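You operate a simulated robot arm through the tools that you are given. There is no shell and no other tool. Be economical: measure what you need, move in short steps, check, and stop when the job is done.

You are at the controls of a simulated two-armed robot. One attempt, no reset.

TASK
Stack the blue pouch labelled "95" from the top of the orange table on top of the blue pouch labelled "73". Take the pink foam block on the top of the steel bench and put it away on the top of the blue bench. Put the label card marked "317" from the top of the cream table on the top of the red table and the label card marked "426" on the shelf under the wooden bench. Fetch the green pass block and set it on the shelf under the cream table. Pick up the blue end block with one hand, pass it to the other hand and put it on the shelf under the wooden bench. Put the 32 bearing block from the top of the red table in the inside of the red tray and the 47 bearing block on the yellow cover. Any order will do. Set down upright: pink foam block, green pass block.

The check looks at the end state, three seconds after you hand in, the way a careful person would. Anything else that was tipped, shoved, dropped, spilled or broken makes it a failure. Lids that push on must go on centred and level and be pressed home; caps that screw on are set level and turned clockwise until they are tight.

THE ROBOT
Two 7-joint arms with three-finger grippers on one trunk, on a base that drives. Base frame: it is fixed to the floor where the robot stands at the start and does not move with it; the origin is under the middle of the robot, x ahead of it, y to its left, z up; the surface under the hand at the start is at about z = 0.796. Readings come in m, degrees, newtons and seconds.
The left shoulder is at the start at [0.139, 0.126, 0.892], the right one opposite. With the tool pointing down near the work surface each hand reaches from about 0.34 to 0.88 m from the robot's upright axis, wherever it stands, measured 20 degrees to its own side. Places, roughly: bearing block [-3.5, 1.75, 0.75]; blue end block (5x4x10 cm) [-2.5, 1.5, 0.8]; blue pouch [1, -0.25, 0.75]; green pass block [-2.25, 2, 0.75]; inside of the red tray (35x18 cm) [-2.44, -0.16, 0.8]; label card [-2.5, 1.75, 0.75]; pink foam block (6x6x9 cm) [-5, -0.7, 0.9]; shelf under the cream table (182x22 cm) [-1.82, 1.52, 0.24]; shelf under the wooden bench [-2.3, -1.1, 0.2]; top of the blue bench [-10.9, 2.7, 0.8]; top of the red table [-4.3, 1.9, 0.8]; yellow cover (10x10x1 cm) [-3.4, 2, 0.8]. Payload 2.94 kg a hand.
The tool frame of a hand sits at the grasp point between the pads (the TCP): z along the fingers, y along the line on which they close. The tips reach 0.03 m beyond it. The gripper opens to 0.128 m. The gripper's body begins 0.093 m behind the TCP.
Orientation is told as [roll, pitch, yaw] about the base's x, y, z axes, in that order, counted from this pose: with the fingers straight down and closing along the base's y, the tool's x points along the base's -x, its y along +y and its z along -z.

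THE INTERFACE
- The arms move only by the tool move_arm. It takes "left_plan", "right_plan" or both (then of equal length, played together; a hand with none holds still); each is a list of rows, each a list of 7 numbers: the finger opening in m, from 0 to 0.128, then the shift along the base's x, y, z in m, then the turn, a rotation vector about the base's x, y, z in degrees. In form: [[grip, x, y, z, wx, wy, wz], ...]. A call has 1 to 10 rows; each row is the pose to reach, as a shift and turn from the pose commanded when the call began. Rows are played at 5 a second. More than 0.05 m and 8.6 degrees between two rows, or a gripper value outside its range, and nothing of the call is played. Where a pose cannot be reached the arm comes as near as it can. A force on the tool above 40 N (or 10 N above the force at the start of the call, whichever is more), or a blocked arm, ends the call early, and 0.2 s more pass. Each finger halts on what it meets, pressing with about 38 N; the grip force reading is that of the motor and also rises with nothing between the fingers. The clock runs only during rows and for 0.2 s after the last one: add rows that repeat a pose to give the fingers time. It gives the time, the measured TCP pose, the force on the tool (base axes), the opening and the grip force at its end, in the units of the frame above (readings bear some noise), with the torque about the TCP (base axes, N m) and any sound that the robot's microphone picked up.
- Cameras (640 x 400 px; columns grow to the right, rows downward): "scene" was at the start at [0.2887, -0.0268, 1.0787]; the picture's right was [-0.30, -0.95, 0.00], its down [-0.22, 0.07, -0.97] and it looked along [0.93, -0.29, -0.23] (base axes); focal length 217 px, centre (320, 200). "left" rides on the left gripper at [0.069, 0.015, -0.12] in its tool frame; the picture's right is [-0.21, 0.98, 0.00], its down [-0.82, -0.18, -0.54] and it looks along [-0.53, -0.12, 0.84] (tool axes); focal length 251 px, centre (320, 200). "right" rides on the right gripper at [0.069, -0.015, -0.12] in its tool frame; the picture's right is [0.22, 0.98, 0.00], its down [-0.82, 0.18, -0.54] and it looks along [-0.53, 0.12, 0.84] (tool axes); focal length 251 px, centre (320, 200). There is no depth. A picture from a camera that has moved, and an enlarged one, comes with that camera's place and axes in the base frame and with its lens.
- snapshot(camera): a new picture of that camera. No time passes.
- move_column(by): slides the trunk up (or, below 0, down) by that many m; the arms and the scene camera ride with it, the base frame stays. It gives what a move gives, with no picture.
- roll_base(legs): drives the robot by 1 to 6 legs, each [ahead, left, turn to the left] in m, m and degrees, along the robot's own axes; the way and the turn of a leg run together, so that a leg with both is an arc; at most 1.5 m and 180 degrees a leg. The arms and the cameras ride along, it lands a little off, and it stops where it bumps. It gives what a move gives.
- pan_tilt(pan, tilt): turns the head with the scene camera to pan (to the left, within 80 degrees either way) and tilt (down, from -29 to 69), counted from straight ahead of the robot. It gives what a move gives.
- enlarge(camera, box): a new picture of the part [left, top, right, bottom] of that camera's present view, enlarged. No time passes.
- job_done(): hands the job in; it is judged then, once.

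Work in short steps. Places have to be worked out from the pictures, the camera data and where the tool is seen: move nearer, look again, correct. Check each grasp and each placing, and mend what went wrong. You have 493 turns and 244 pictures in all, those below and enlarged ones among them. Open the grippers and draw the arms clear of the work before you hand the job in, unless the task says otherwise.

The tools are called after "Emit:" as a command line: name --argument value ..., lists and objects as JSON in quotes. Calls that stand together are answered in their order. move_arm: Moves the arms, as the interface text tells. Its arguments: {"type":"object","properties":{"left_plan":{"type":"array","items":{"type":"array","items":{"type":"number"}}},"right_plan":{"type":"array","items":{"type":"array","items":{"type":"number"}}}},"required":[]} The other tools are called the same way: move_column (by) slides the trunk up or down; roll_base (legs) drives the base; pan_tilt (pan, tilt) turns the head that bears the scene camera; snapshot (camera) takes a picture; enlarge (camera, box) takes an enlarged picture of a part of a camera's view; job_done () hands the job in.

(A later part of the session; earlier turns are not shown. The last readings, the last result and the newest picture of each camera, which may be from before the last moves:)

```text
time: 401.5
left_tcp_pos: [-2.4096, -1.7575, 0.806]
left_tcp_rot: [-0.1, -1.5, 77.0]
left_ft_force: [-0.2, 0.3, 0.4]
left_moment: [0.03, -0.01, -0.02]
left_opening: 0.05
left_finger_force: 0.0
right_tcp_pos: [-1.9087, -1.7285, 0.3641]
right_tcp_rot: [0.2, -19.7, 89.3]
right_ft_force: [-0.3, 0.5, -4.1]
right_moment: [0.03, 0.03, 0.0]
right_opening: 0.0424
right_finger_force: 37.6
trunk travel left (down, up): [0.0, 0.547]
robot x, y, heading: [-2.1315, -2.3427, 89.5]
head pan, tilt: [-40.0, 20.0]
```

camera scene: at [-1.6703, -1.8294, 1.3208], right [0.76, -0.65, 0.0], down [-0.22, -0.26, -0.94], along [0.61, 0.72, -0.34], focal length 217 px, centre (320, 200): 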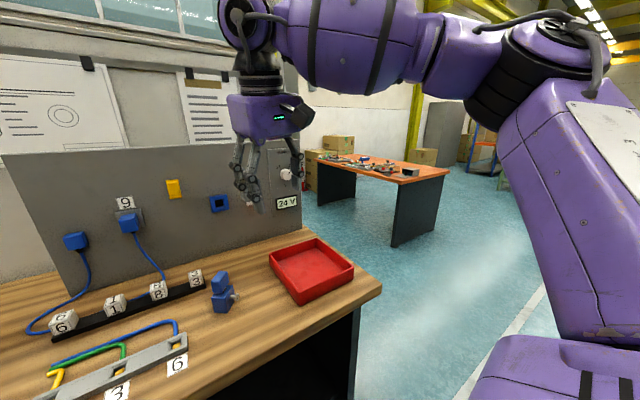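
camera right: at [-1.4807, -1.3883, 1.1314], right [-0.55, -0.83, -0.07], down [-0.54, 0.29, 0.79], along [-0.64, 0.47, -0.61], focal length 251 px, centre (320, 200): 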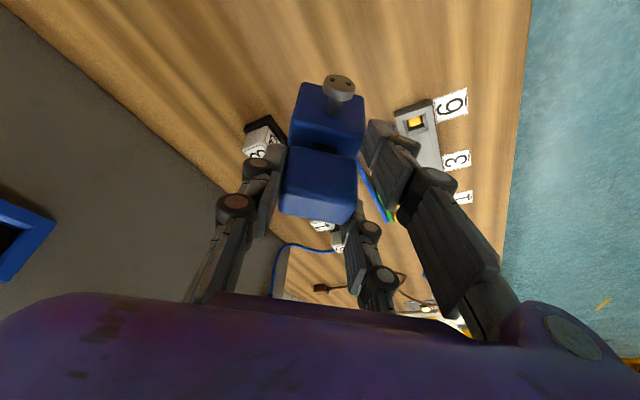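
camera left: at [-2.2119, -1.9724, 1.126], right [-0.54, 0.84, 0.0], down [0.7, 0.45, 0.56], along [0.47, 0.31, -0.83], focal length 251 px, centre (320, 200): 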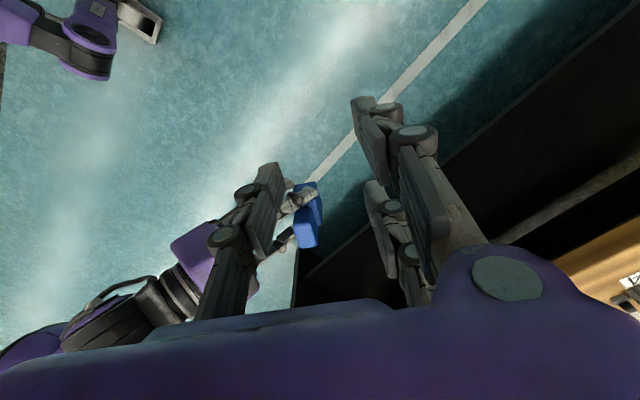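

The low pose works at this tilt. I pull the left hand back, and extend the right arm to see how far it reaches.

Emit:
move_arm --left_plan '[[0.05, -0.02, -0.04, 0, 0, 0, 0], [0.05, -0.04, -0.08, 0, 0, 0, 0], [0.05, -0.06, -0.12, 0, 0, 0, 0], [0.05, -0.08, -0.16, 0, 0, 0, 0], [0.05, -0.1, -0.19, 0, 0, 0, 0], [0.05, -0.12, -0.22, 0, 0, 0, 0]]' --right_plan '[[0.02, 0, 0.03, 0, 0, 0, 0], [0.02, 0, 0.06, 0, 0, 0, 0], [0.02, 0, 0.09, 0, 0, 0, 0], [0.02, 0, 0.12, 0, 0, 0, 0], [0.02, 0, 0.15, 0, 0, 0, 0], [0.02, 0, 0.15, 0, 0, 0, 0]]'

Emit:
pan_tilt --pan -20 --tilt 40

Emit:
snapshot --camera "scene"

```text
time: 402.9
left_tcp_pos: [-2.5301, -1.9768, 0.8071]
left_tcp_rot: [-0.1, -1.5, 76.9]
left_ft_force: [-0.1, 0.1, -0.2]
left_moment: [0.03, 0.01, 0.01]
left_opening: 0.0499
left_finger_force: 0.2
left hand out of reach, approached as far as the arm can: row 3
right_tcp_pos: [-1.9066, -1.5988, 0.3618]
right_tcp_rot: [0.2, -19.7, 89.4]
right_ft_force: [0.2, 0.7, -2.6]
right_moment: [-0.05, 0.02, -0.01]
right_opening: 0.0424
right_finger_force: 37.8
right hand out of reach, approached as far as the arm can: row 5, 6
trunk travel left (down, up): [0.0, 0.547]
robot x, y, heading: [-2.1296, -2.3366, 89.5]
head pan, tilt: [-40.0, 20.0]
```

```text
time: 403.7
left_tcp_pos: [-2.5289, -1.9767, 0.8063]
left_tcp_rot: [-0.2, -1.5, 76.8]
left_ft_force: [-1.1, -0.6, 0.5]
left_moment: [0.01, 0.02, 0.01]
left_opening: 0.0498
left_finger_force: 0.0
right_tcp_pos: [-1.9078, -1.5976, 0.3628]
right_tcp_rot: [0.2, -19.8, 89.4]
right_ft_force: [0.4, 0.3, -2.9]
right_moment: [0.01, -0.01, 0.0]
right_opening: 0.0425
right_finger_force: 37.7
trunk travel left (down, up): [0.0, 0.547]
robot x, y, heading: [-2.1296, -2.339, 89.6]
head pan, tilt: [-20.0, 40.0]
```

```text
105 pictures are left
camera scene: at [-2.0973, -2.0272, 0.931], right [0.94, -0.35, 0.0], down [-0.22, -0.6, -0.77], along [0.27, 0.72, -0.64], focal length 217 px, centre (320, 200)
```

scene: 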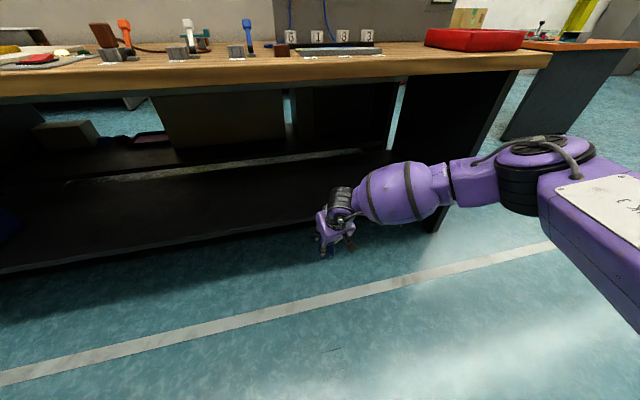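

Max forward reach here is 0.74 m. I drive 0.31 m ahead (stopping short of the elbow touching the bench edge) and check against the shelf edge.

Emit:
roll_base --legs '[[0.31, 0, 0]]'

Emit:
snapshot --camera "right"

Emit:
snapshot --camera "scene"

```text
time: 405.8
left_tcp_pos: [-2.5263, -1.6659, 0.8085]
left_tcp_rot: [-0.1, -1.6, 76.8]
left_ft_force: [0.0, 0.3, -0.1]
left_moment: [0.0, 0.01, 0.01]
left_opening: 0.0502
left_finger_force: 0.0
right_tcp_pos: [-1.9034, -1.289, 0.3622]
right_tcp_rot: [0.3, -19.7, 89.1]
right_ft_force: [0.0, 0.6, -3.4]
right_moment: [-0.02, 0.01, -0.02]
right_opening: 0.0423
right_finger_force: 37.8
trunk travel left (down, up): [0.0, 0.547]
robot x, y, heading: [-2.1264, -2.0321, 89.7]
head pan, tilt: [-20.0, 40.0]
```

```text
104 pictures are left
camera right: at [-1.8895, -1.3955, 0.451], right [-0.98, -0.19, -0.07], down [-0.17, 0.59, 0.79], along [-0.11, 0.78, -0.61], focal length 251 px, centre (320, 200)
```

right: 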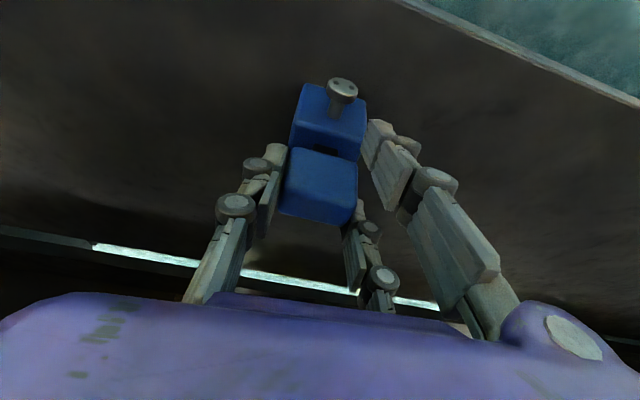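

```text
103 pictures are left
camera scene: at [-2.0942, -1.7176, 0.9308], right [0.94, -0.35, 0.0], down [-0.23, -0.6, -0.77], along [0.27, 0.72, -0.64], focal length 217 px, centre (320, 200)
```

scene: 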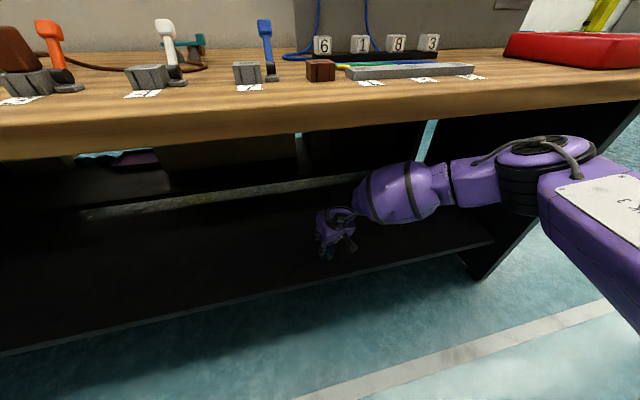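

The shelf edge is at y≈-1.347; the block at -1.289 is over the shelf with ≥4 cm margin. Lowering to contact.

Emit:
move_arm --right_plan '[[0.02, 0, 0, -0.015, 0, 0, 0], [0.02, 0, 0, -0.03, 0, 0, 0], [0.02, 0, 0, -0.042, 0, 0, 0], [0.02, 0, 0, -0.05, 0, 0, 0], [0.02, 0, 0, -0.05, 0, 0, 0]]'

Emit:
move_arm --right_plan '[[0.02, 0, 0, -0.005, 0, 0, 0], [0.02, 0, 0, -0.01, 0, 0, 0], [0.02, 0, 0, -0.015, 0, 0, 0], [0.02, 0, 0, -0.015, 0, 0, 0]]'

```text
time: 407.0
left_tcp_pos: [-2.5263, -1.6653, 0.807]
left_tcp_rot: [0.0, -1.5, 76.8]
left_ft_force: [-0.3, -0.4, -0.5]
left_moment: [0.01, -0.05, 0.01]
left_opening: 0.0502
left_finger_force: 0.0
right_tcp_pos: [-1.9032, -1.2891, 0.362]
right_tcp_rot: [0.2, -19.8, 89.2]
right_ft_force: [-0.7, -0.4, -3.3]
right_moment: [-0.01, -0.01, 0.02]
right_opening: 0.0424
right_finger_force: 38.1
right hand out of reach, approached as far as the arm can: row 1, 2, 3, 4, 5
trunk travel left (down, up): [0.0, 0.547]
robot x, y, heading: [-2.1238, -2.0302, 89.6]
head pan, tilt: [-20.0, 40.0]
```

```text
time: 408.0
left_tcp_pos: [-2.5266, -1.6647, 0.806]
left_tcp_rot: [-0.1, -1.5, 76.9]
left_ft_force: [0.6, 1.0, -0.1]
left_moment: [0.03, 0.03, 0.0]
left_opening: 0.0503
left_finger_force: 0.0
right_tcp_pos: [-1.9032, -1.2899, 0.3624]
right_tcp_rot: [0.2, -19.9, 89.2]
right_ft_force: [0.8, 0.6, -2.3]
right_moment: [0.0, 0.04, 0.0]
right_opening: 0.0423
right_finger_force: 38.2
right hand out of reach, approached as far as the arm can: row 1, 2, 3, 4
trunk travel left (down, up): [0.0, 0.547]
robot x, y, heading: [-2.1261, -2.0331, 89.7]
head pan, tilt: [-20.0, 40.0]
```

At full reach it can't descend. I pull back 4 cm and see how far down it can go from there.

Emit:
move_arm --right_plan '[[0.02, 0, -0.02, 0, 0, 0, 0], [0.02, 0, -0.03, -0.015, 0, 0, 0], [0.02, 0, -0.03, -0.03, 0, 0, 0], [0.02, 0, -0.03, -0.045, 0, 0, 0], [0.02, 0, -0.03, -0.045, 0, 0, 0]]'

```text
time: 408.9
left_tcp_pos: [-2.5257, -1.6667, 0.807]
left_tcp_rot: [0.0, -1.6, 76.7]
left_ft_force: [-0.1, 0.1, 1.1]
left_moment: [-0.01, 0.0, 0.02]
left_opening: 0.05
left_finger_force: 0.0
right_tcp_pos: [-1.9073, -1.3162, 0.3376]
right_tcp_rot: [0.8, -20.8, 89.1]
right_ft_force: [0.6, -4.7, 17.9]
right_moment: [-0.06, -0.43, -0.11]
right_opening: 0.0429
right_finger_force: 38.3
right hand out of reach, approached as far as the arm can: row 4
trunk travel left (down, up): [0.0, 0.547]
robot x, y, heading: [-2.1245, -2.0327, 89.5]
head pan, tilt: [-20.0, 40.0]
stopped in row 4 (right hand): the force on the tool passed its limit at 51 N (the readings are from after the stop); the commanded pose is now the measured one
```

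Contact at TCP z=0.338: the shelf is at z≈0.25. I lift 2 cm, roll the base 4 cm further in, then set down.

Emit:
move_arm --right_plan '[[0.02, 0, 0, 0.01, 0, 0, 0], [0.02, 0, 0, 0.018, 0, 0.8, 0], [0.02, 0, 0, 0.018, 0, 0.8, 0]]'

Emit:
roll_base --legs '[[0.045, 0, 0]]'

Emit:
move_arm --right_plan '[[0.02, 0, 0, -0.006, 0, 0, 0], [0.02, 0, 0, -0.012, 0, 0, 0], [0.02, 0, 0, -0.018, 0, 0, 0], [0.02, 0, 0, -0.022, 0, 0, 0], [0.02, 0, 0, -0.022, 0, 0, 0]]'

Emit:
snapshot --camera "right"

```text
time: 409.7
left_tcp_pos: [-2.5255, -1.666, 0.8079]
left_tcp_rot: [-0.1, -1.5, 76.9]
left_ft_force: [0.5, -0.5, 0.7]
left_moment: [-0.02, 0.02, -0.02]
left_opening: 0.0496
left_finger_force: 0.1
right_tcp_pos: [-1.9075, -1.3183, 0.3521]
right_tcp_rot: [1.6, -20.4, 88.9]
right_ft_force: [-0.3, 0.1, -2.8]
right_moment: [-0.01, 0.0, -0.01]
right_opening: 0.0425
right_finger_force: 37.8
trunk travel left (down, up): [0.0, 0.547]
robot x, y, heading: [-2.1269, -2.0345, 89.5]
head pan, tilt: [-20.0, 40.0]
```

```text
time: 410.8
left_tcp_pos: [-2.5266, -1.6237, 0.807]
left_tcp_rot: [-0.2, -1.7, 76.4]
left_ft_force: [0.1, 0.7, -0.1]
left_moment: [-0.02, -0.02, 0.0]
left_opening: 0.0499
left_finger_force: 0.1
right_tcp_pos: [-1.9012, -1.2886, 0.3436]
right_tcp_rot: [1.1, -19.5, 88.6]
right_ft_force: [-0.4, 0.0, -3.6]
right_moment: [-0.03, 0.02, -0.02]
right_opening: 0.0425
right_finger_force: 38.6
trunk travel left (down, up): [0.0, 0.547]
robot x, y, heading: [-2.1281, -1.988, 89.3]
head pan, tilt: [-20.0, 40.0]
stopped in leg 1: the robot was blocked; the commanded pose is now the measured one
```

```text
time: 411.4
left_tcp_pos: [-2.5252, -1.6236, 0.8078]
left_tcp_rot: [-0.1, -1.6, 76.4]
left_ft_force: [0.0, 0.0, -0.6]
left_moment: [0.03, 0.01, 0.0]
left_opening: 0.05
left_finger_force: 0.1
right_tcp_pos: [-1.9022, -1.2813, 0.3369]
right_tcp_rot: [1.2, -20.1, 88.6]
right_ft_force: [-0.9, -5.0, 16.4]
right_moment: [-0.04, -0.35, -0.11]
right_opening: 0.0433
right_finger_force: 38.0
trunk travel left (down, up): [0.0, 0.547]
robot x, y, heading: [-2.1253, -1.9857, 89.2]
head pan, tilt: [-20.0, 40.0]
stopped in row 2 (right hand): the force on the tool passed its limit at 47 N (the readings are from after the stop); the commanded pose is now the measured one
```

```text
102 pictures are left
camera right: at [-1.888, -1.3875, 0.4256], right [-0.98, -0.18, -0.05], down [-0.15, 0.59, 0.79], along [-0.12, 0.79, -0.61], focal length 251 px, centre (320, 200)
```

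right: 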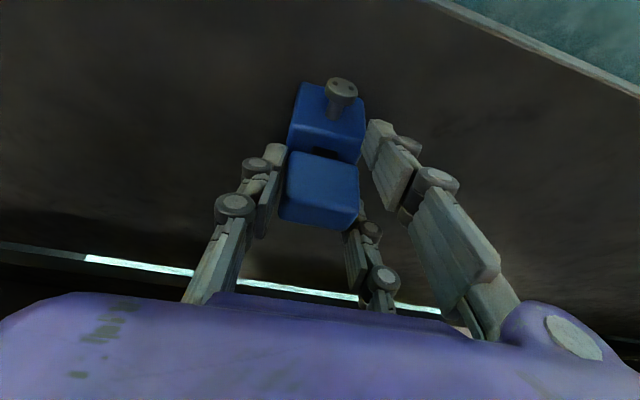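

Block is on the shelf at y≈-1.28. Ease, release and withdraw along the tool axis.

Emit:
move_arm --right_plan '[[0.02, 0, 0, 0.003, 0, 0, 0], [0.05, 0, 0, 0.003, 0, 0, 0], [0.08, 0, 0, 0.003, 0, 0, 0], [0.085, 0, 0, 0.003, 0, 0, 0], [0.085, 0, -0.01, 0.03, 0, 0, 0], [0.085, 0, -0.022, 0.06, 0, 0, 0], [0.085, 0, -0.035, 0.09, 0, 0, 0]]'

Emit:
snapshot --camera "right"

```text
time: 411.7
left_tcp_pos: [-2.5243, -1.6219, 0.8072]
left_tcp_rot: [0.0, -1.6, 76.3]
left_ft_force: [0.4, 0.3, -0.3]
left_moment: [0.01, -0.03, 0.03]
left_opening: 0.0503
left_finger_force: 0.0
right_tcp_pos: [-1.903, -1.2809, 0.337]
right_tcp_rot: [1.4, -20.3, 88.7]
right_ft_force: [0.3, -3.9, 14.1]
right_moment: [-0.02, -0.34, -0.05]
right_opening: 0.0431
right_finger_force: 38.0
trunk travel left (down, up): [0.0, 0.547]
robot x, y, heading: [-2.1275, -1.9888, 89.2]
head pan, tilt: [-20.0, 40.0]
stopped in row 1 (right hand): the force on the tool passed its limit at 53 N (the readings are from after the stop); the commanded pose is now the measured one
```

```text
101 pictures are left
camera right: at [-1.8878, -1.3877, 0.4253], right [-0.98, -0.18, -0.05], down [-0.15, 0.59, 0.79], along [-0.12, 0.79, -0.6], focal length 251 px, centre (320, 200)
```

right: 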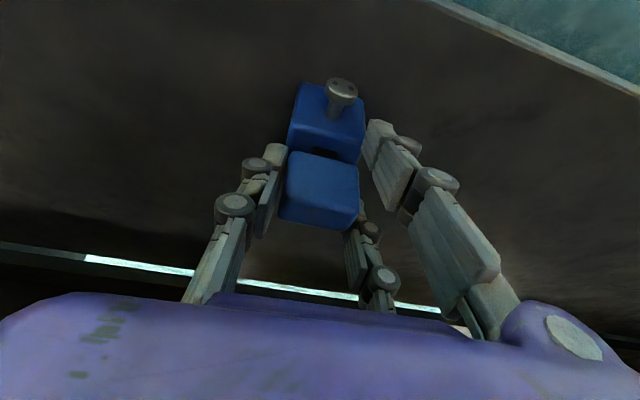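

The force trips during the move; I open first without moving.

Emit:
move_arm --right_plan '[[0.045, 0, 0, 0, 0, 0, 0], [0.06, 0, 0, 0, 0, 0, 0], [0.08, 0, 0, 0, 0, 0, 0], [0.085, 0, 0, 0, 0, 0, 0], [0.085, 0, 0, 0, 0, 0, 0]]'

Emit:
move_arm --right_plan '[[0.085, 0, -0.003, 0.01, 0, 0, 0], [0.085, 0, -0.008, 0.03, 0, 0, 0], [0.085, 0, -0.018, 0.06, 0, 0, 0], [0.085, 0, -0.03, 0.09, 0, 0, 0]]'

Emit:
snapshot --camera "right"

```text
time: 412.9
left_tcp_pos: [-2.5247, -1.6226, 0.8086]
left_tcp_rot: [0.1, -1.6, 76.4]
left_ft_force: [0.3, 0.7, -0.4]
left_moment: [-0.01, 0.01, 0.01]
left_opening: 0.0501
left_finger_force: 0.1
right_tcp_pos: [-1.9033, -1.2817, 0.3386]
right_tcp_rot: [1.2, -20.1, 88.7]
right_ft_force: [0.4, 0.7, -1.0]
right_moment: [0.02, 0.0, -0.02]
right_opening: 0.0851
right_finger_force: 0.0
trunk travel left (down, up): [0.0, 0.547]
robot x, y, heading: [-2.1267, -1.989, 89.2]
head pan, tilt: [-20.0, 40.0]
```

```text
time: 413.5
left_tcp_pos: [-2.5282, -1.6238, 0.8069]
left_tcp_rot: [-0.1, -1.5, 76.1]
left_ft_force: [-0.8, 0.1, -1.0]
left_moment: [-0.03, 0.01, -0.04]
left_opening: 0.0501
left_finger_force: 0.0
right_tcp_pos: [-1.8791, -1.3488, 0.3135]
right_tcp_rot: [-0.7, -13.4, 87.9]
right_ft_force: [0.8, -0.3, 0.3]
right_moment: [-0.01, 0.01, -0.01]
right_opening: 0.0852
right_finger_force: 0.1
trunk travel left (down, up): [0.0, 0.547]
robot x, y, heading: [-2.125, -1.9898, 88.7]
head pan, tilt: [-20.0, 40.0]
stopped in row 3 (right hand): the force on the tool passed its limit at 46 N (the readings are from after the stop); the commanded pose is now the measured one
```

```text
100 pictures are left
camera right: at [-1.8691, -1.4445, 0.4133], right [-0.98, -0.17, -0.06], down [-0.16, 0.68, 0.71], along [-0.08, 0.71, -0.7], focal length 251 px, centre (320, 200)
```

right: 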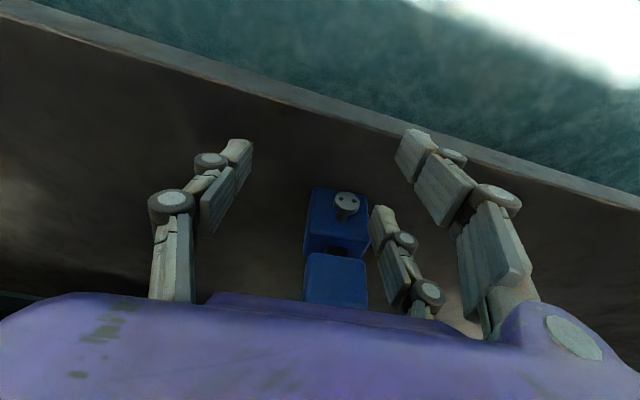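

The block stands on the shelf; the arm is pinched by the elbow at the bench edge. I back the base straight out.

Emit:
roll_base --legs '[[-0.35, 0, 0]]'

Emit:
pan_tilt --pan -15 --tilt 35

Emit:
snapshot --camera "scene"

Emit:
snapshot --camera "right"

```text
time: 415.8
left_tcp_pos: [-2.5322, -1.9759, 0.8077]
left_tcp_rot: [-0.2, -1.5, 76.0]
left_ft_force: [0.0, -0.1, 1.1]
left_moment: [0.0, -0.02, -0.01]
left_opening: 0.0501
left_finger_force: 0.0
right_tcp_pos: [-1.8843, -1.7028, 0.3133]
right_tcp_rot: [-0.6, -13.5, 87.7]
right_ft_force: [0.4, -0.6, 0.4]
right_moment: [0.01, 0.03, 0.0]
right_opening: 0.085
right_finger_force: 0.1
trunk travel left (down, up): [0.0, 0.547]
robot x, y, heading: [-2.1319, -2.349, 88.6]
head pan, tilt: [-20.0, 40.0]
```

```text
time: 416.5
left_tcp_pos: [-2.5309, -1.9762, 0.8077]
left_tcp_rot: [-0.2, -1.4, 76.0]
left_ft_force: [-0.7, 0.4, -0.2]
left_moment: [0.0, 0.04, 0.0]
left_opening: 0.0501
left_finger_force: 0.0
right_tcp_pos: [-1.8836, -1.7026, 0.3134]
right_tcp_rot: [-0.7, -13.4, 87.7]
right_ft_force: [0.4, 0.0, 0.6]
right_moment: [-0.01, -0.02, -0.01]
right_opening: 0.0851
right_finger_force: 0.0
trunk travel left (down, up): [0.0, 0.547]
robot x, y, heading: [-2.137, -2.3452, 88.6]
head pan, tilt: [-15.0, 35.0]
```

```text
99 pictures are left
camera scene: at [-2.1064, -2.0288, 0.9385], right [0.96, -0.28, 0.0], down [-0.16, -0.55, -0.82], along [0.23, 0.79, -0.57], focal length 217 px, centre (320, 200)
```

scene: 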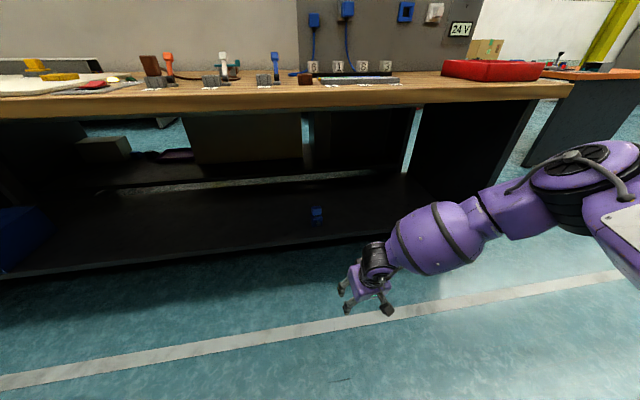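

```text
98 pictures are left
camera right: at [-1.8742, -1.7983, 0.4128], right [-0.98, -0.17, -0.06], down [-0.16, 0.68, 0.72], along [-0.08, 0.71, -0.7], focal length 251 px, centre (320, 200)
```

right: 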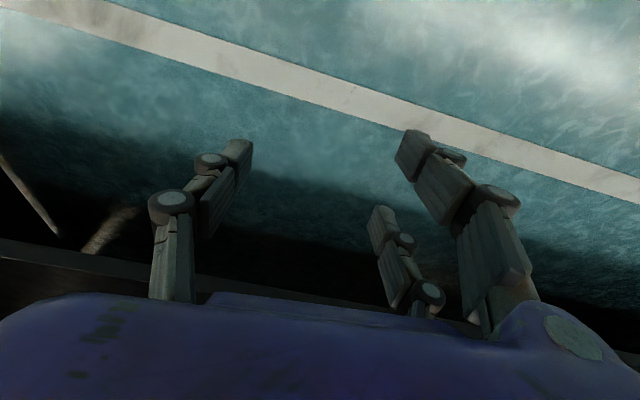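

The blue block is on the shelf, upright. Next I collect cards. I raise the trunk, bring the right arm up to its nominal pose and drive back round to the cream table.

Emit:
move_column --by 0.25

Emit:
move_arm --right_plan '[[0.085, 0, 0, 0.045, 0, 0, 0], [0.085, 0, 0, 0.09, 0, 0, 0], [0.085, 0, 0, 0.135, 0, 0, 0], [0.085, 0, 0, 0.18, 0, 0, 0], [0.085, 0, 0, 0.225, 0, 0, 0], [0.085, 0, 0, 0.27, 0, 0, 0], [0.085, 0, 0, 0.315, 0, 0, 0], [0.085, 0, 0, 0.36, 0, 0, 0], [0.085, 0, -0.02, 0.4, 0, 0, 0], [0.085, 0, -0.04, 0.44, 0, 0, 0]]'

Emit:
roll_base --legs '[[0, -0.9, 1.4], [0, -0.9, 0], [1.45, 0, 0], [1.45, 0, 0], [0, 1.1, 0], [0, 1.05, 0]]'

```text
time: 419.1
left_tcp_pos: [-2.5313, -1.9769, 1.0581]
left_tcp_rot: [-0.2, -1.5, 75.9]
left_ft_force: [0.1, 0.8, 0.9]
left_moment: [-0.01, -0.03, 0.02]
left_opening: 0.05
left_finger_force: 0.2
right_tcp_pos: [-1.8837, -1.6869, 0.6384]
right_tcp_rot: [-0.5, -20.3, 87.8]
right_ft_force: [0.2, -0.4, 0.1]
right_moment: [0.02, 0.01, 0.01]
right_opening: 0.0849
right_finger_force: 0.0
trunk travel left (down, up): [-0.25, 0.297]
robot x, y, heading: [-2.1358, -2.3466, 88.7]
head pan, tilt: [-15.0, 35.0]
```

```text
time: 421.3
left_tcp_pos: [-2.5315, -1.9769, 1.058]
left_tcp_rot: [-0.1, -1.4, 76.0]
left_ft_force: [-0.3, -0.7, 0.5]
left_moment: [0.03, 0.04, -0.01]
left_opening: 0.0501
left_finger_force: 0.2
right_tcp_pos: [-1.8829, -1.7288, 1.0779]
right_tcp_rot: [-0.4, -20.4, 87.8]
right_ft_force: [0.4, 0.4, -0.6]
right_moment: [0.0, 0.0, 0.01]
right_opening: 0.0849
right_finger_force: 0.1
trunk travel left (down, up): [-0.25, 0.297]
robot x, y, heading: [-2.1342, -2.3461, 88.8]
head pan, tilt: [-15.0, 35.0]
```

```text
time: 469.5
left_tcp_pos: [-2.7229, 1.1012, 1.0562]
left_tcp_rot: [-0.1, -1.5, 72.2]
left_ft_force: [0.1, 0.2, -0.5]
left_moment: [0.01, 0.04, 0.06]
left_opening: 0.0498
left_finger_force: 0.0
right_tcp_pos: [-2.0574, 1.3058, 1.0778]
right_tcp_rot: [-0.6, -20.4, 84.0]
right_ft_force: [-0.9, 0.3, 0.9]
right_moment: [0.03, 0.0, 0.01]
right_opening: 0.0849
right_finger_force: 0.0
trunk travel left (down, up): [-0.25, 0.297]
robot x, y, heading: [-2.3447, 0.7062, 85.1]
head pan, tilt: [-15.0, 35.0]
```

I'll use the right hand for both cards, standing further left so nothing gets near the board. Drive to about (-2.9,1.12).

Emit:
roll_base --legs '[[0, 0.56, 5], [0.4, 0, 0]]'

Emit:
snapshot --camera "right"

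```text
time: 476.9
left_tcp_pos: [-3.3044, 1.4945, 1.0567]
left_tcp_rot: [-0.1, -1.4, 77.4]
left_ft_force: [-0.1, 0.8, -0.7]
left_moment: [-0.02, -0.02, 0.0]
left_opening: 0.0499
left_finger_force: 0.1
right_tcp_pos: [-2.6602, 1.7569, 1.0771]
right_tcp_rot: [-0.5, -20.4, 89.0]
right_ft_force: [0.8, 0.4, -1.5]
right_moment: [-0.01, 0.02, 0.02]
right_opening: 0.085
right_finger_force: 0.0
trunk travel left (down, up): [-0.25, 0.297]
robot x, y, heading: [-2.896, 1.1333, 90.0]
head pan, tilt: [-15.0, 35.0]
```

```text
97 pictures are left
camera right: at [-2.6477, 1.6507, 1.165], right [-0.98, -0.18, -0.08], down [-0.17, 0.59, 0.79], along [-0.1, 0.79, -0.61], focal length 251 px, centre (320, 200)
```

right: 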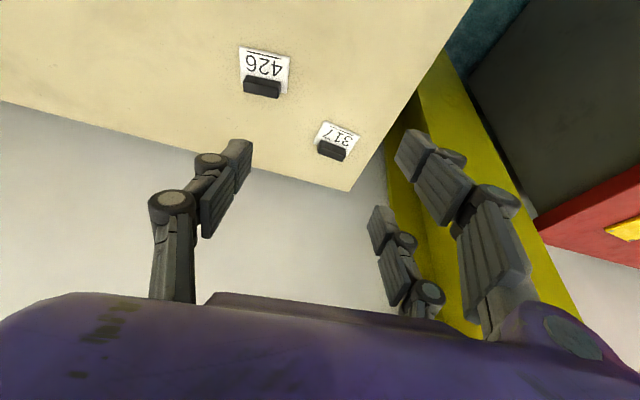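

Both cards seen. I hover the right hand over 317 with yaw 74°, opening 0.1, then look closer.

Emit:
move_arm --right_plan '[[0.1, -0.01, 0.03, -0.03, 0, 0, -5], [0.1, -0.02, 0.06, -0.06, 0, 0, -10], [0.1, -0.03, 0.09, -0.09, 0, 0, -15], [0.1, -0.035, 0.12, -0.12, 0, 0, -15], [0.1, -0.04, 0.15, -0.15, 0, 0, -15], [0.1, -0.04, 0.18, -0.165, 0, 0, -15], [0.1, -0.04, 0.18, -0.165, 0, 0, -15]]'

Emit:
snapshot --camera "right"

```text
time: 478.5
left_tcp_pos: [-3.3052, 1.4929, 1.0572]
left_tcp_rot: [-0.2, -1.5, 77.3]
left_ft_force: [-0.7, 0.2, -0.5]
left_moment: [-0.01, -0.06, -0.01]
left_opening: 0.05
left_finger_force: 0.0
right_tcp_pos: [-2.6655, 1.8741, 0.9451]
right_tcp_rot: [-0.4, -20.5, 73.9]
right_ft_force: [0.2, -0.1, 0.8]
right_moment: [-0.03, -0.04, 0.0]
right_opening: 0.1
right_finger_force: 0.1
right hand out of reach, approached as far as the arm can: row 4, 5, 6, 7
trunk travel left (down, up): [-0.25, 0.297]
robot x, y, heading: [-2.9021, 1.1333, 90.2]
head pan, tilt: [-15.0, 35.0]
```

```text
96 pictures are left
camera right: at [-2.6828, 1.7685, 1.0323], right [-0.99, 0.08, -0.08], down [-0.02, 0.61, 0.79], along [0.11, 0.79, -0.6], focal length 251 px, centre (320, 200)
```

right: 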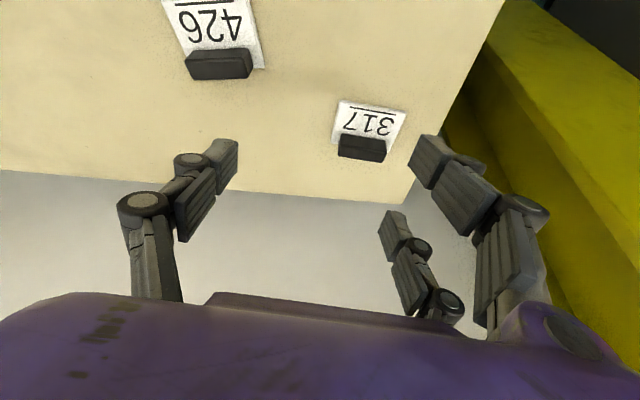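

317's handle is at (-2.697,1.948). I'm short of reach by ~7 cm: raise the hand slightly, lower the trunk 0.1 m and tilt to 35°.

Emit:
move_arm --right_plan '[[0.1, -0.01, 0, 0.04, 4, -1, 0], [0.1, -0.02, 0, 0.08, 8, -2, 0], [0.1, -0.03, 0, 0.08, 14.4, -4.1, 0], [0.1, -0.03, 0, 0.08, 14.4, -4.1, 0]]'

Emit:
move_column --by -0.1

Emit:
move_arm --right_plan '[[0.1, 0, 0.03, -0.01, 0, 0, 0], [0.1, 0, 0.06, -0.02, 0, 0, 0], [0.1, 0, 0.06, -0.02, 0, 0, 0]]'

```text
time: 479.5
left_tcp_pos: [-3.304, 1.4931, 1.0576]
left_tcp_rot: [-0.1, -1.5, 77.3]
left_ft_force: [-0.1, -0.7, -0.8]
left_moment: [-0.01, 0.01, 0.02]
left_opening: 0.05
left_finger_force: 0.1
right_tcp_pos: [-2.6965, 1.8772, 1.022]
right_tcp_rot: [-0.4, -35.4, 74.0]
right_ft_force: [0.2, 0.0, -0.1]
right_moment: [-0.01, 0.04, 0.0]
right_opening: 0.1003
right_finger_force: 0.2
trunk travel left (down, up): [-0.25, 0.297]
robot x, y, heading: [-2.8972, 1.1315, 90.0]
head pan, tilt: [-15.0, 35.0]
```

```text
time: 480.8
left_tcp_pos: [-3.3034, 1.493, 0.9578]
left_tcp_rot: [0.0, -1.5, 77.3]
left_ft_force: [-0.3, -0.1, -1.1]
left_moment: [0.04, 0.0, 0.06]
left_opening: 0.0499
left_finger_force: 0.1
right_tcp_pos: [-2.6985, 1.8778, 0.9219]
right_tcp_rot: [-0.4, -35.4, 73.9]
right_ft_force: [0.7, 0.0, 0.4]
right_moment: [0.0, 0.0, -0.01]
right_opening: 0.0997
right_finger_force: 0.1
trunk travel left (down, up): [-0.15, 0.397]
robot x, y, heading: [-2.9006, 1.1334, 90.2]
head pan, tilt: [-15.0, 35.0]
```

```text
time: 481.6
left_tcp_pos: [-3.3044, 1.493, 0.9564]
left_tcp_rot: [-0.1, -1.5, 77.3]
left_ft_force: [0.4, -0.3, 0.7]
left_moment: [0.02, -0.01, 0.0]
left_opening: 0.05
left_finger_force: 0.1
right_tcp_pos: [-2.6895, 1.9369, 0.9032]
right_tcp_rot: [-0.4, -35.4, 73.9]
right_ft_force: [0.3, 0.8, 0.1]
right_moment: [-0.02, 0.01, 0.0]
right_opening: 0.1002
right_finger_force: 0.1
right hand out of reach, approached as far as the arm can: row 2, 3
trunk travel left (down, up): [-0.15, 0.397]
robot x, y, heading: [-2.9015, 1.137, 90.3]
head pan, tilt: [-15.0, 35.0]
```

Reach is fine now. Descend to the handle and close.

Emit:
move_arm --right_plan '[[0.1, -0.006, -0.002, -0.025, 0, 0, 0], [0.1, -0.0115, -0.004, -0.05, 0, 0, 0], [0.1, -0.0115, -0.004, -0.063, 0, 0, 0], [0.1, -0.0115, -0.004, -0.063, 0, 0, 0], [0.07, -0.0115, -0.004, -0.063, 0, 0, 0], [0.04, -0.0115, -0.004, -0.063, 0, 0, 0], [0.03, -0.0115, -0.004, -0.063, 0, 0, 0], [0.03, -0.0115, -0.004, -0.063, 0, 0, 0]]'

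Emit:
snapshot --camera "right"

```text
time: 483.4
left_tcp_pos: [-3.3059, 1.4925, 0.9571]
left_tcp_rot: [-0.1, -1.6, 77.3]
left_ft_force: [0.0, 0.7, -0.1]
left_moment: [0.0, 0.0, 0.01]
left_opening: 0.0501
left_finger_force: 0.0
right_tcp_pos: [-2.7028, 1.9323, 0.8454]
right_tcp_rot: [0.0, -35.8, 74.0]
right_ft_force: [-12.3, 5.1, 26.7]
right_moment: [0.0, 1.26, -0.12]
right_opening: 0.0386
right_finger_force: 6.1
trunk travel left (down, up): [-0.15, 0.397]
robot x, y, heading: [-2.8987, 1.132, 90.3]
head pan, tilt: [-15.0, 35.0]
```

```text
95 pictures are left
camera right: at [-2.7238, 1.8066, 0.9016], right [-0.99, 0.1, -0.13], down [-0.08, 0.39, 0.92], along [0.14, 0.92, -0.37], focal length 251 px, centre (320, 200)
```

right: 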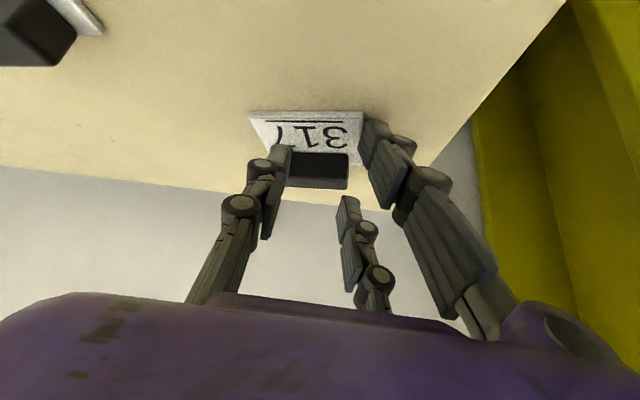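

The gripper's twin fingers straddle the thin handle, so I must close across its thin side with a near-vertical tool. I open, lift, and rotate to yaw 164°, vertical.

Emit:
move_arm --right_plan '[[0.07, 0, 0, 0.005, 0, 0, 0], [0.1, 0, 0, 0.01, 0, 0, 0], [0.1, 0, -0.01, 0.05, -5, 1.5, 0], [0.1, 0, -0.03, 0.09, -12, 3.5, 0], [0.1, 0, -0.04, 0.1, -19, 5.5, 0], [0.1, 0, -0.05, 0.1, -26, 7.5, 0], [0.1, 0, -0.05, 0.1, -34, 9.8, 0], [0.1, 0, -0.05, 0.1, -34, 9.8, 0]]'

Emit:
move_arm --right_plan '[[0.06, 0, 0, 0, 0, 0, 8.5], [0.06, 0, 0, 0, 0, 0, 17], [0.06, 0, 0, 0, 0, 0, 25.5], [0.06, 0, 0, 0, 0, 0, 34], [0.06, 0, 0, 0, 0, 0, 42.5], [0.06, 0, 0, 0, 0, 0, 51], [0.06, 0, 0, 0, 0, 0, 59.5], [0.06, 0, 0, 0, 0, 0, 68], [0.06, 0, 0, 0, 0, 0, 76.5], [0.06, 0, 0, 0, 0, 0, 85]]'

Emit:
snapshot --camera "right"

```text
time: 485.2
left_tcp_pos: [-3.3029, 1.495, 0.9568]
left_tcp_rot: [0.0, -1.5, 77.3]
left_ft_force: [0.3, -0.5, 0.9]
left_moment: [-0.01, 0.01, 0.0]
left_opening: 0.0502
left_finger_force: 0.1
right_tcp_pos: [-2.6601, 1.8295, 0.9406]
right_tcp_rot: [-0.3, 0.1, 73.9]
right_ft_force: [0.5, -0.2, -1.0]
right_moment: [-0.02, 0.03, 0.01]
right_opening: 0.0998
right_finger_force: 0.1
right hand out of reach, approached as far as the arm can: row 3, 4, 5, 6, 7, 8
trunk travel left (down, up): [-0.15, 0.397]
robot x, y, heading: [-2.9015, 1.1329, 90.1]
head pan, tilt: [-15.0, 35.0]
```

```text
time: 487.4
left_tcp_pos: [-3.3043, 1.4941, 0.9578]
left_tcp_rot: [-0.2, -1.6, 77.2]
left_ft_force: [0.2, 0.7, 0.1]
left_moment: [0.03, -0.03, -0.02]
left_opening: 0.0503
left_finger_force: 0.1
right_tcp_pos: [-2.7799, 1.6601, 0.9083]
right_tcp_rot: [-0.9, -0.1, 157.5]
right_ft_force: [1.0, -0.1, -1.1]
right_moment: [0.04, -0.01, 0.0]
right_opening: 0.0599
right_finger_force: 0.1
right hand out of reach, approached as far as the arm can: row 5, 6, 7, 8, 9, 10
trunk travel left (down, up): [-0.15, 0.397]
robot x, y, heading: [-2.8951, 1.1384, 90.5]
head pan, tilt: [-15.0, 35.0]
```

```text
94 pictures are left
camera right: at [-2.7108, 1.6453, 1.0281], right [-0.17, -0.98, -0.01], down [-0.83, 0.14, 0.54], along [-0.53, 0.11, -0.84], focal length 251 px, centre (320, 200)
```

right: 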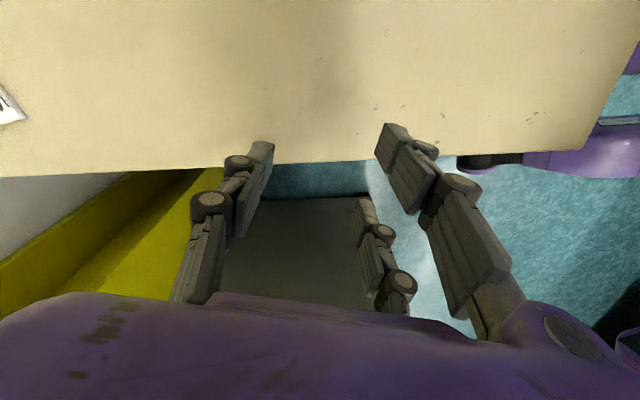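

Inward yaw pulls the arm back. I try the opposite rotation (yaw ≈ -16°), which may suit the wrist better.

Emit:
move_arm --right_plan '[[0.06, 0.01, 0.01, 0, 0, 0, -8.5], [0.06, 0.02, 0.02, 0, 0, 0, -17], [0.06, 0.03, 0.03, 0, 0, 0, -25.5], [0.06, 0.04, 0.04, 0, 0, 0, -34], [0.06, 0.05, 0.05, 0, 0, 0, -42.5], [0.06, 0.06, 0.07, 0, 0, 0, -51], [0.06, 0.06, 0.09, 0, 0, 0, -59.5], [0.06, 0.06, 0.11, 0, 0, 0, -68], [0.06, 0.06, 0.13, 0.01, 0, 0, -76.5], [0.06, 0.06, 0.14, 0.02, 0, 0, -85]]'

Emit:
move_arm --right_plan '[[0.06, 0, 0, 0, 0, 0, -8.5], [0.06, 0, 0, 0, 0, 0, -17], [0.06, 0, 0, 0, 0, 0, -25.5], [0.06, 0, 0, 0, 0, 0, -34], [0.06, 0, 0, 0, 0, 0, -42.5], [0.06, 0, 0, 0, 0, 0, -51], [0.06, 0, 0, 0, 0, 0, -59.5], [0.06, 0, 0, 0, 0, 0, -68], [0.06, 0, 0, 0, 0, 0, -76.5], [0.06, 0, 0, 0, 0, 0, -85]]'

```text
time: 489.6
left_tcp_pos: [-3.3049, 1.4937, 0.9574]
left_tcp_rot: [0.1, -1.5, 77.3]
left_ft_force: [0.1, -0.5, 0.0]
left_moment: [0.0, 0.06, 0.01]
left_opening: 0.0499
left_finger_force: 0.0
right_tcp_pos: [-2.7093, 1.8021, 0.9311]
right_tcp_rot: [-0.4, 0.0, 73.7]
right_ft_force: [-0.8, -0.1, -0.3]
right_moment: [0.03, 0.02, -0.05]
right_opening: 0.06
right_finger_force: 0.1
right hand out of reach, approached as far as the arm can: row 10
trunk travel left (down, up): [-0.15, 0.397]
robot x, y, heading: [-2.9032, 1.1355, 90.1]
head pan, tilt: [-15.0, 35.0]
```

```text
time: 491.8
left_tcp_pos: [-3.303, 1.4938, 0.9576]
left_tcp_rot: [-0.1, -1.5, 77.3]
left_ft_force: [-0.5, -0.7, 0.3]
left_moment: [0.01, 0.0, -0.03]
left_opening: 0.0498
left_finger_force: 0.0
right_tcp_pos: [-2.7112, 1.8008, 0.9333]
right_tcp_rot: [-0.4, 0.0, -11.2]
right_ft_force: [-0.5, -0.4, -0.3]
right_moment: [0.02, 0.0, 0.01]
right_opening: 0.06
right_finger_force: 0.0
trunk travel left (down, up): [-0.15, 0.397]
robot x, y, heading: [-2.898, 1.1334, 90.2]
head pan, tilt: [-15.0, 35.0]
```

Outward yaw works. For more reach the shoulder should be level with the wrist: raise the trunk 0.15 m, and move forward/down to just above the handle.

Emit:
move_column --by 0.15

Emit:
move_arm --right_plan '[[0.06, 0.005, 0.02, -0.04, 0, 0, -2], [0.06, 0.01, 0.04, -0.08, 0, 0, -4], [0.06, 0.014, 0.07, -0.115, 0, 0, -5], [0.06, 0.014, 0.1, -0.14, 0, 0, -5], [0.06, 0.014, 0.13, -0.165, 0, 0, -5], [0.06, 0.014, 0.147, -0.19, 0, 0, -5], [0.06, 0.014, 0.147, -0.19, 0, 0, -5]]'

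Emit:
snapshot --camera "right"

```text
time: 493.6
left_tcp_pos: [-3.3039, 1.4949, 1.1061]
left_tcp_rot: [-0.1, -1.5, 77.3]
left_ft_force: [-0.1, -0.9, -0.5]
left_moment: [-0.05, 0.01, 0.01]
left_opening: 0.0502
left_finger_force: 0.0
right_tcp_pos: [-2.7115, 1.7594, 1.1603]
right_tcp_rot: [7.3, 1.5, -11.0]
right_ft_force: [-1.0, -1.1, 0.3]
right_moment: [-0.01, -0.01, 0.02]
right_opening: 0.06
right_finger_force: 0.1
trunk travel left (down, up): [-0.3, 0.247]
robot x, y, heading: [-2.8999, 1.1369, 90.2]
head pan, tilt: [-15.0, 35.0]
```

```text
time: 495.2
left_tcp_pos: [-3.3028, 1.4956, 1.1063]
left_tcp_rot: [-0.1, -1.4, 77.3]
left_ft_force: [0.1, -0.5, 0.2]
left_moment: [0.0, 0.02, 0.01]
left_opening: 0.0499
left_finger_force: 0.0
right_tcp_pos: [-2.6484, 1.8432, 0.975]
right_tcp_rot: [7.4, 1.7, -16.2]
right_ft_force: [0.5, 1.8, -0.6]
right_moment: [-0.03, 0.0, 0.02]
right_opening: 0.06
right_finger_force: 0.1
right hand out of reach, approached as far as the arm can: row 2, 3, 4, 5, 6, 7
trunk travel left (down, up): [-0.3, 0.247]
robot x, y, heading: [-2.9018, 1.135, 90.3]
head pan, tilt: [-15.0, 35.0]
```

```text
93 pictures are left
camera right: at [-2.7197, 1.8319, 1.0936], right [0.07, 0.99, 0.13], down [0.84, -0.13, 0.53], along [0.55, 0.07, -0.83], focal length 251 px, centre (320, 200)
```

right: 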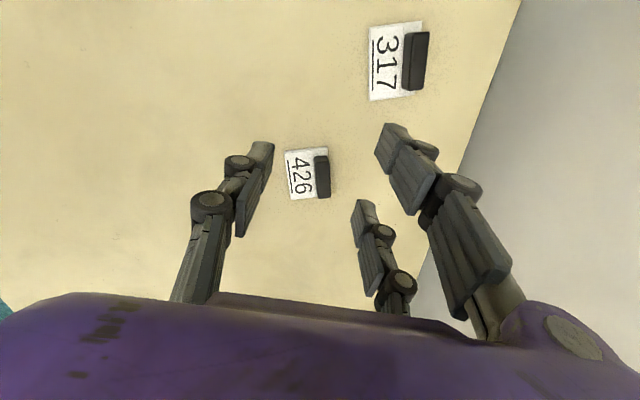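

Here the right hand is almost over 426 (-2.575,1.851), with the proper orientation for its thin handle. I level the tool and move over it.

Emit:
move_arm --right_plan '[[0.06, 0.02, -0.01, 0, -2.5, 0, 5], [0.06, 0.04, -0.005, 0, -5, 0.2, 10], [0.06, 0.06, 0, -0.02, -7.6, 0.5, 16], [0.06, 0.073, 0.006, -0.05, -7.6, 0.5, 16], [0.06, 0.073, 0.006, -0.08, -7.6, 0.5, 16], [0.06, 0.073, 0.006, -0.08, -7.6, 0.5, 16]]'

Emit:
snapshot --camera "right"

```text
time: 496.6
left_tcp_pos: [-3.3037, 1.4933, 1.1072]
left_tcp_rot: [-0.2, -1.4, 77.3]
left_ft_force: [-0.2, -0.6, 0.6]
left_moment: [0.07, -0.02, 0.01]
left_opening: 0.0501
left_finger_force: 0.1
right_tcp_pos: [-2.5517, 1.842, 0.8975]
right_tcp_rot: [-0.1, 0.9, 0.0]
right_ft_force: [-0.1, -0.1, 0.3]
right_moment: [0.04, -0.03, 0.03]
right_opening: 0.0601
right_finger_force: 0.1
right hand out of reach, approached as far as the arm can: row 3, 4, 5, 6
trunk travel left (down, up): [-0.3, 0.247]
robot x, y, heading: [-2.8995, 1.1328, 89.9]
head pan, tilt: [-15.0, 35.0]
```

```text
92 pictures are left
camera right: at [-2.6181, 1.8267, 1.0185], right [-0.21, 0.98, 0.0], down [0.83, 0.18, 0.53], along [0.51, 0.11, -0.85], focal length 251 px, centre (320, 200)
```

right: 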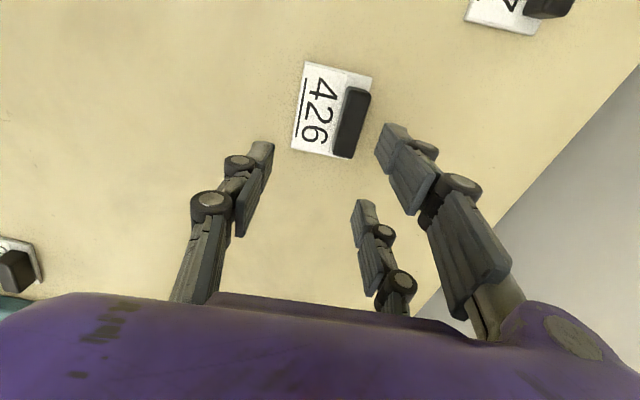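

Handle at (-2.575,1.860). I move over it and descend in steps.

Emit:
move_arm --right_plan '[[0.06, -0.012, 0.009, -0.01, 0, 0, -1.5], [0.06, -0.023, 0.018, -0.02, 0, 0, -3], [0.06, -0.023, 0.018, -0.04, 0, -0.9, -3], [0.06, -0.023, 0.018, -0.058, 0, -0.9, -3], [0.06, -0.023, 0.018, -0.058, 0, -0.9, -3]]'

Emit:
snapshot --camera "right"

```text
time: 497.8
left_tcp_pos: [-3.3031, 1.4949, 1.1066]
left_tcp_rot: [-0.1, -1.5, 77.3]
left_ft_force: [0.3, 0.5, 0.4]
left_moment: [0.0, -0.01, 0.0]
left_opening: 0.05
left_finger_force: 0.1
right_tcp_pos: [-2.5502, 1.8398, 0.8696]
right_tcp_rot: [-0.4, 0.3, -3.1]
right_ft_force: [0.1, 0.5, -0.6]
right_moment: [-0.03, 0.03, -0.04]
right_opening: 0.0602
right_finger_force: 0.1
right hand out of reach, approached as far as the arm can: row 1, 2, 3, 4, 5
trunk travel left (down, up): [-0.3, 0.247]
robot x, y, heading: [-2.9017, 1.1351, 90.2]
head pan, tilt: [-15.0, 35.0]
```

```text
91 pictures are left
camera right: at [-2.6189, 1.8285, 0.989], right [-0.16, 0.99, 0.0], down [0.83, 0.14, 0.54], along [0.53, 0.08, -0.84], focal length 251 px, centre (320, 200)
```

right: 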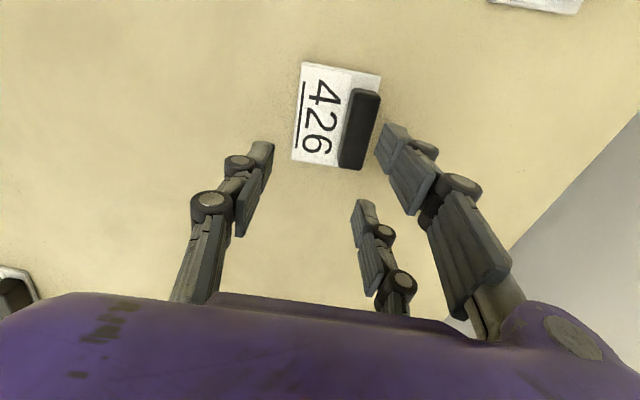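

Short by 2 cm. I lift slightly, strafe the base 0.13 m right (better lateral geometry), and come back over the handle.

Emit:
move_arm --right_plan '[[0.06, 0, 0, 0.03, 0, 0, 0], [0.06, 0, 0, 0.04, 0, 0, 0]]'

Emit:
roll_base --legs '[[0, -0.13, 0]]'

Emit:
move_arm --right_plan '[[0.06, -0.04, 0.0, 0, 0, 0, 0], [0.06, -0.08, 0.005, 0, 0, 0, 0], [0.06, -0.12, 0.01, 0, 0, 0, 0], [0.06, -0.153, 0.02, 0, 0, 0, 0], [0.06, -0.153, 0.02, -0.03, 0, 0, 0], [0.06, -0.153, 0.02, -0.03, 0, 0, 0]]'

Emit:
snapshot --camera "right"

```text
time: 498.4
left_tcp_pos: [-3.3034, 1.4948, 1.1076]
left_tcp_rot: [-0.1, -1.4, 77.3]
left_ft_force: [0.0, 0.5, 0.0]
left_moment: [0.0, -0.01, -0.04]
left_opening: 0.0502
left_finger_force: 0.1
right_tcp_pos: [-2.5486, 1.841, 0.9093]
right_tcp_rot: [-0.3, 0.2, -3.2]
right_ft_force: [-0.1, 0.2, -0.5]
right_moment: [-0.03, 0.0, 0.01]
right_opening: 0.0602
right_finger_force: 0.1
trunk travel left (down, up): [-0.3, 0.247]
robot x, y, heading: [-2.8948, 1.1362, 90.2]
head pan, tilt: [-15.0, 35.0]
```

```text
time: 500.2
left_tcp_pos: [-3.172, 1.494, 1.1068]
left_tcp_rot: [-0.1, -1.5, 77.3]
left_ft_force: [-0.1, -0.7, 0.1]
left_moment: [0.0, 0.01, 0.02]
left_opening: 0.0499
left_finger_force: 0.0
right_tcp_pos: [-2.4172, 1.84, 0.9092]
right_tcp_rot: [-0.3, 0.2, -3.1]
right_ft_force: [-0.5, 0.8, -0.2]
right_moment: [-0.01, -0.03, -0.03]
right_opening: 0.06
right_finger_force: 0.0
trunk travel left (down, up): [-0.3, 0.247]
robot x, y, heading: [-2.7613, 1.1369, 90.1]
head pan, tilt: [-15.0, 35.0]
```

```text
time: 501.6
left_tcp_pos: [-3.1738, 1.495, 1.1058]
left_tcp_rot: [0.0, -1.4, 77.3]
left_ft_force: [0.1, 0.2, 0.0]
left_moment: [-0.02, -0.04, -0.01]
left_opening: 0.05
left_finger_force: 0.0
right_tcp_pos: [-2.5381, 1.8, 0.9089]
right_tcp_rot: [-0.3, 0.1, -3.1]
right_ft_force: [-0.3, 0.1, 0.2]
right_moment: [-0.03, 0.0, 0.0]
right_opening: 0.06
right_finger_force: 0.1
right hand out of reach, approached as far as the arm can: row 1, 2, 3, 4, 5, 6
trunk travel left (down, up): [-0.3, 0.247]
robot x, y, heading: [-2.7696, 1.1344, 89.9]
head pan, tilt: [-15.0, 35.0]
```

```text
90 pictures are left
camera right: at [-2.6077, 1.7883, 1.028], right [-0.16, 0.99, 0.0], down [0.83, 0.14, 0.54], along [0.53, 0.08, -0.84], focal length 251 px, centre (320, 200)
```

right: 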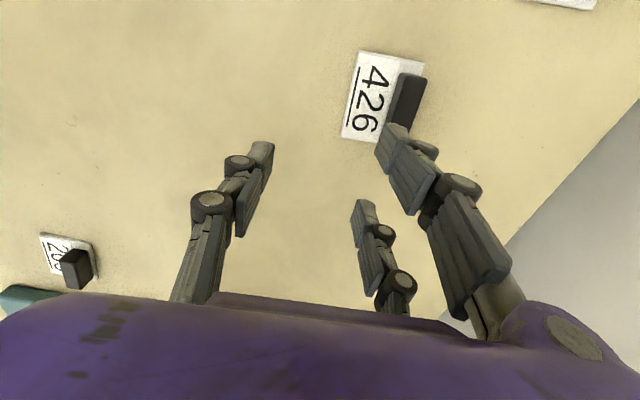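

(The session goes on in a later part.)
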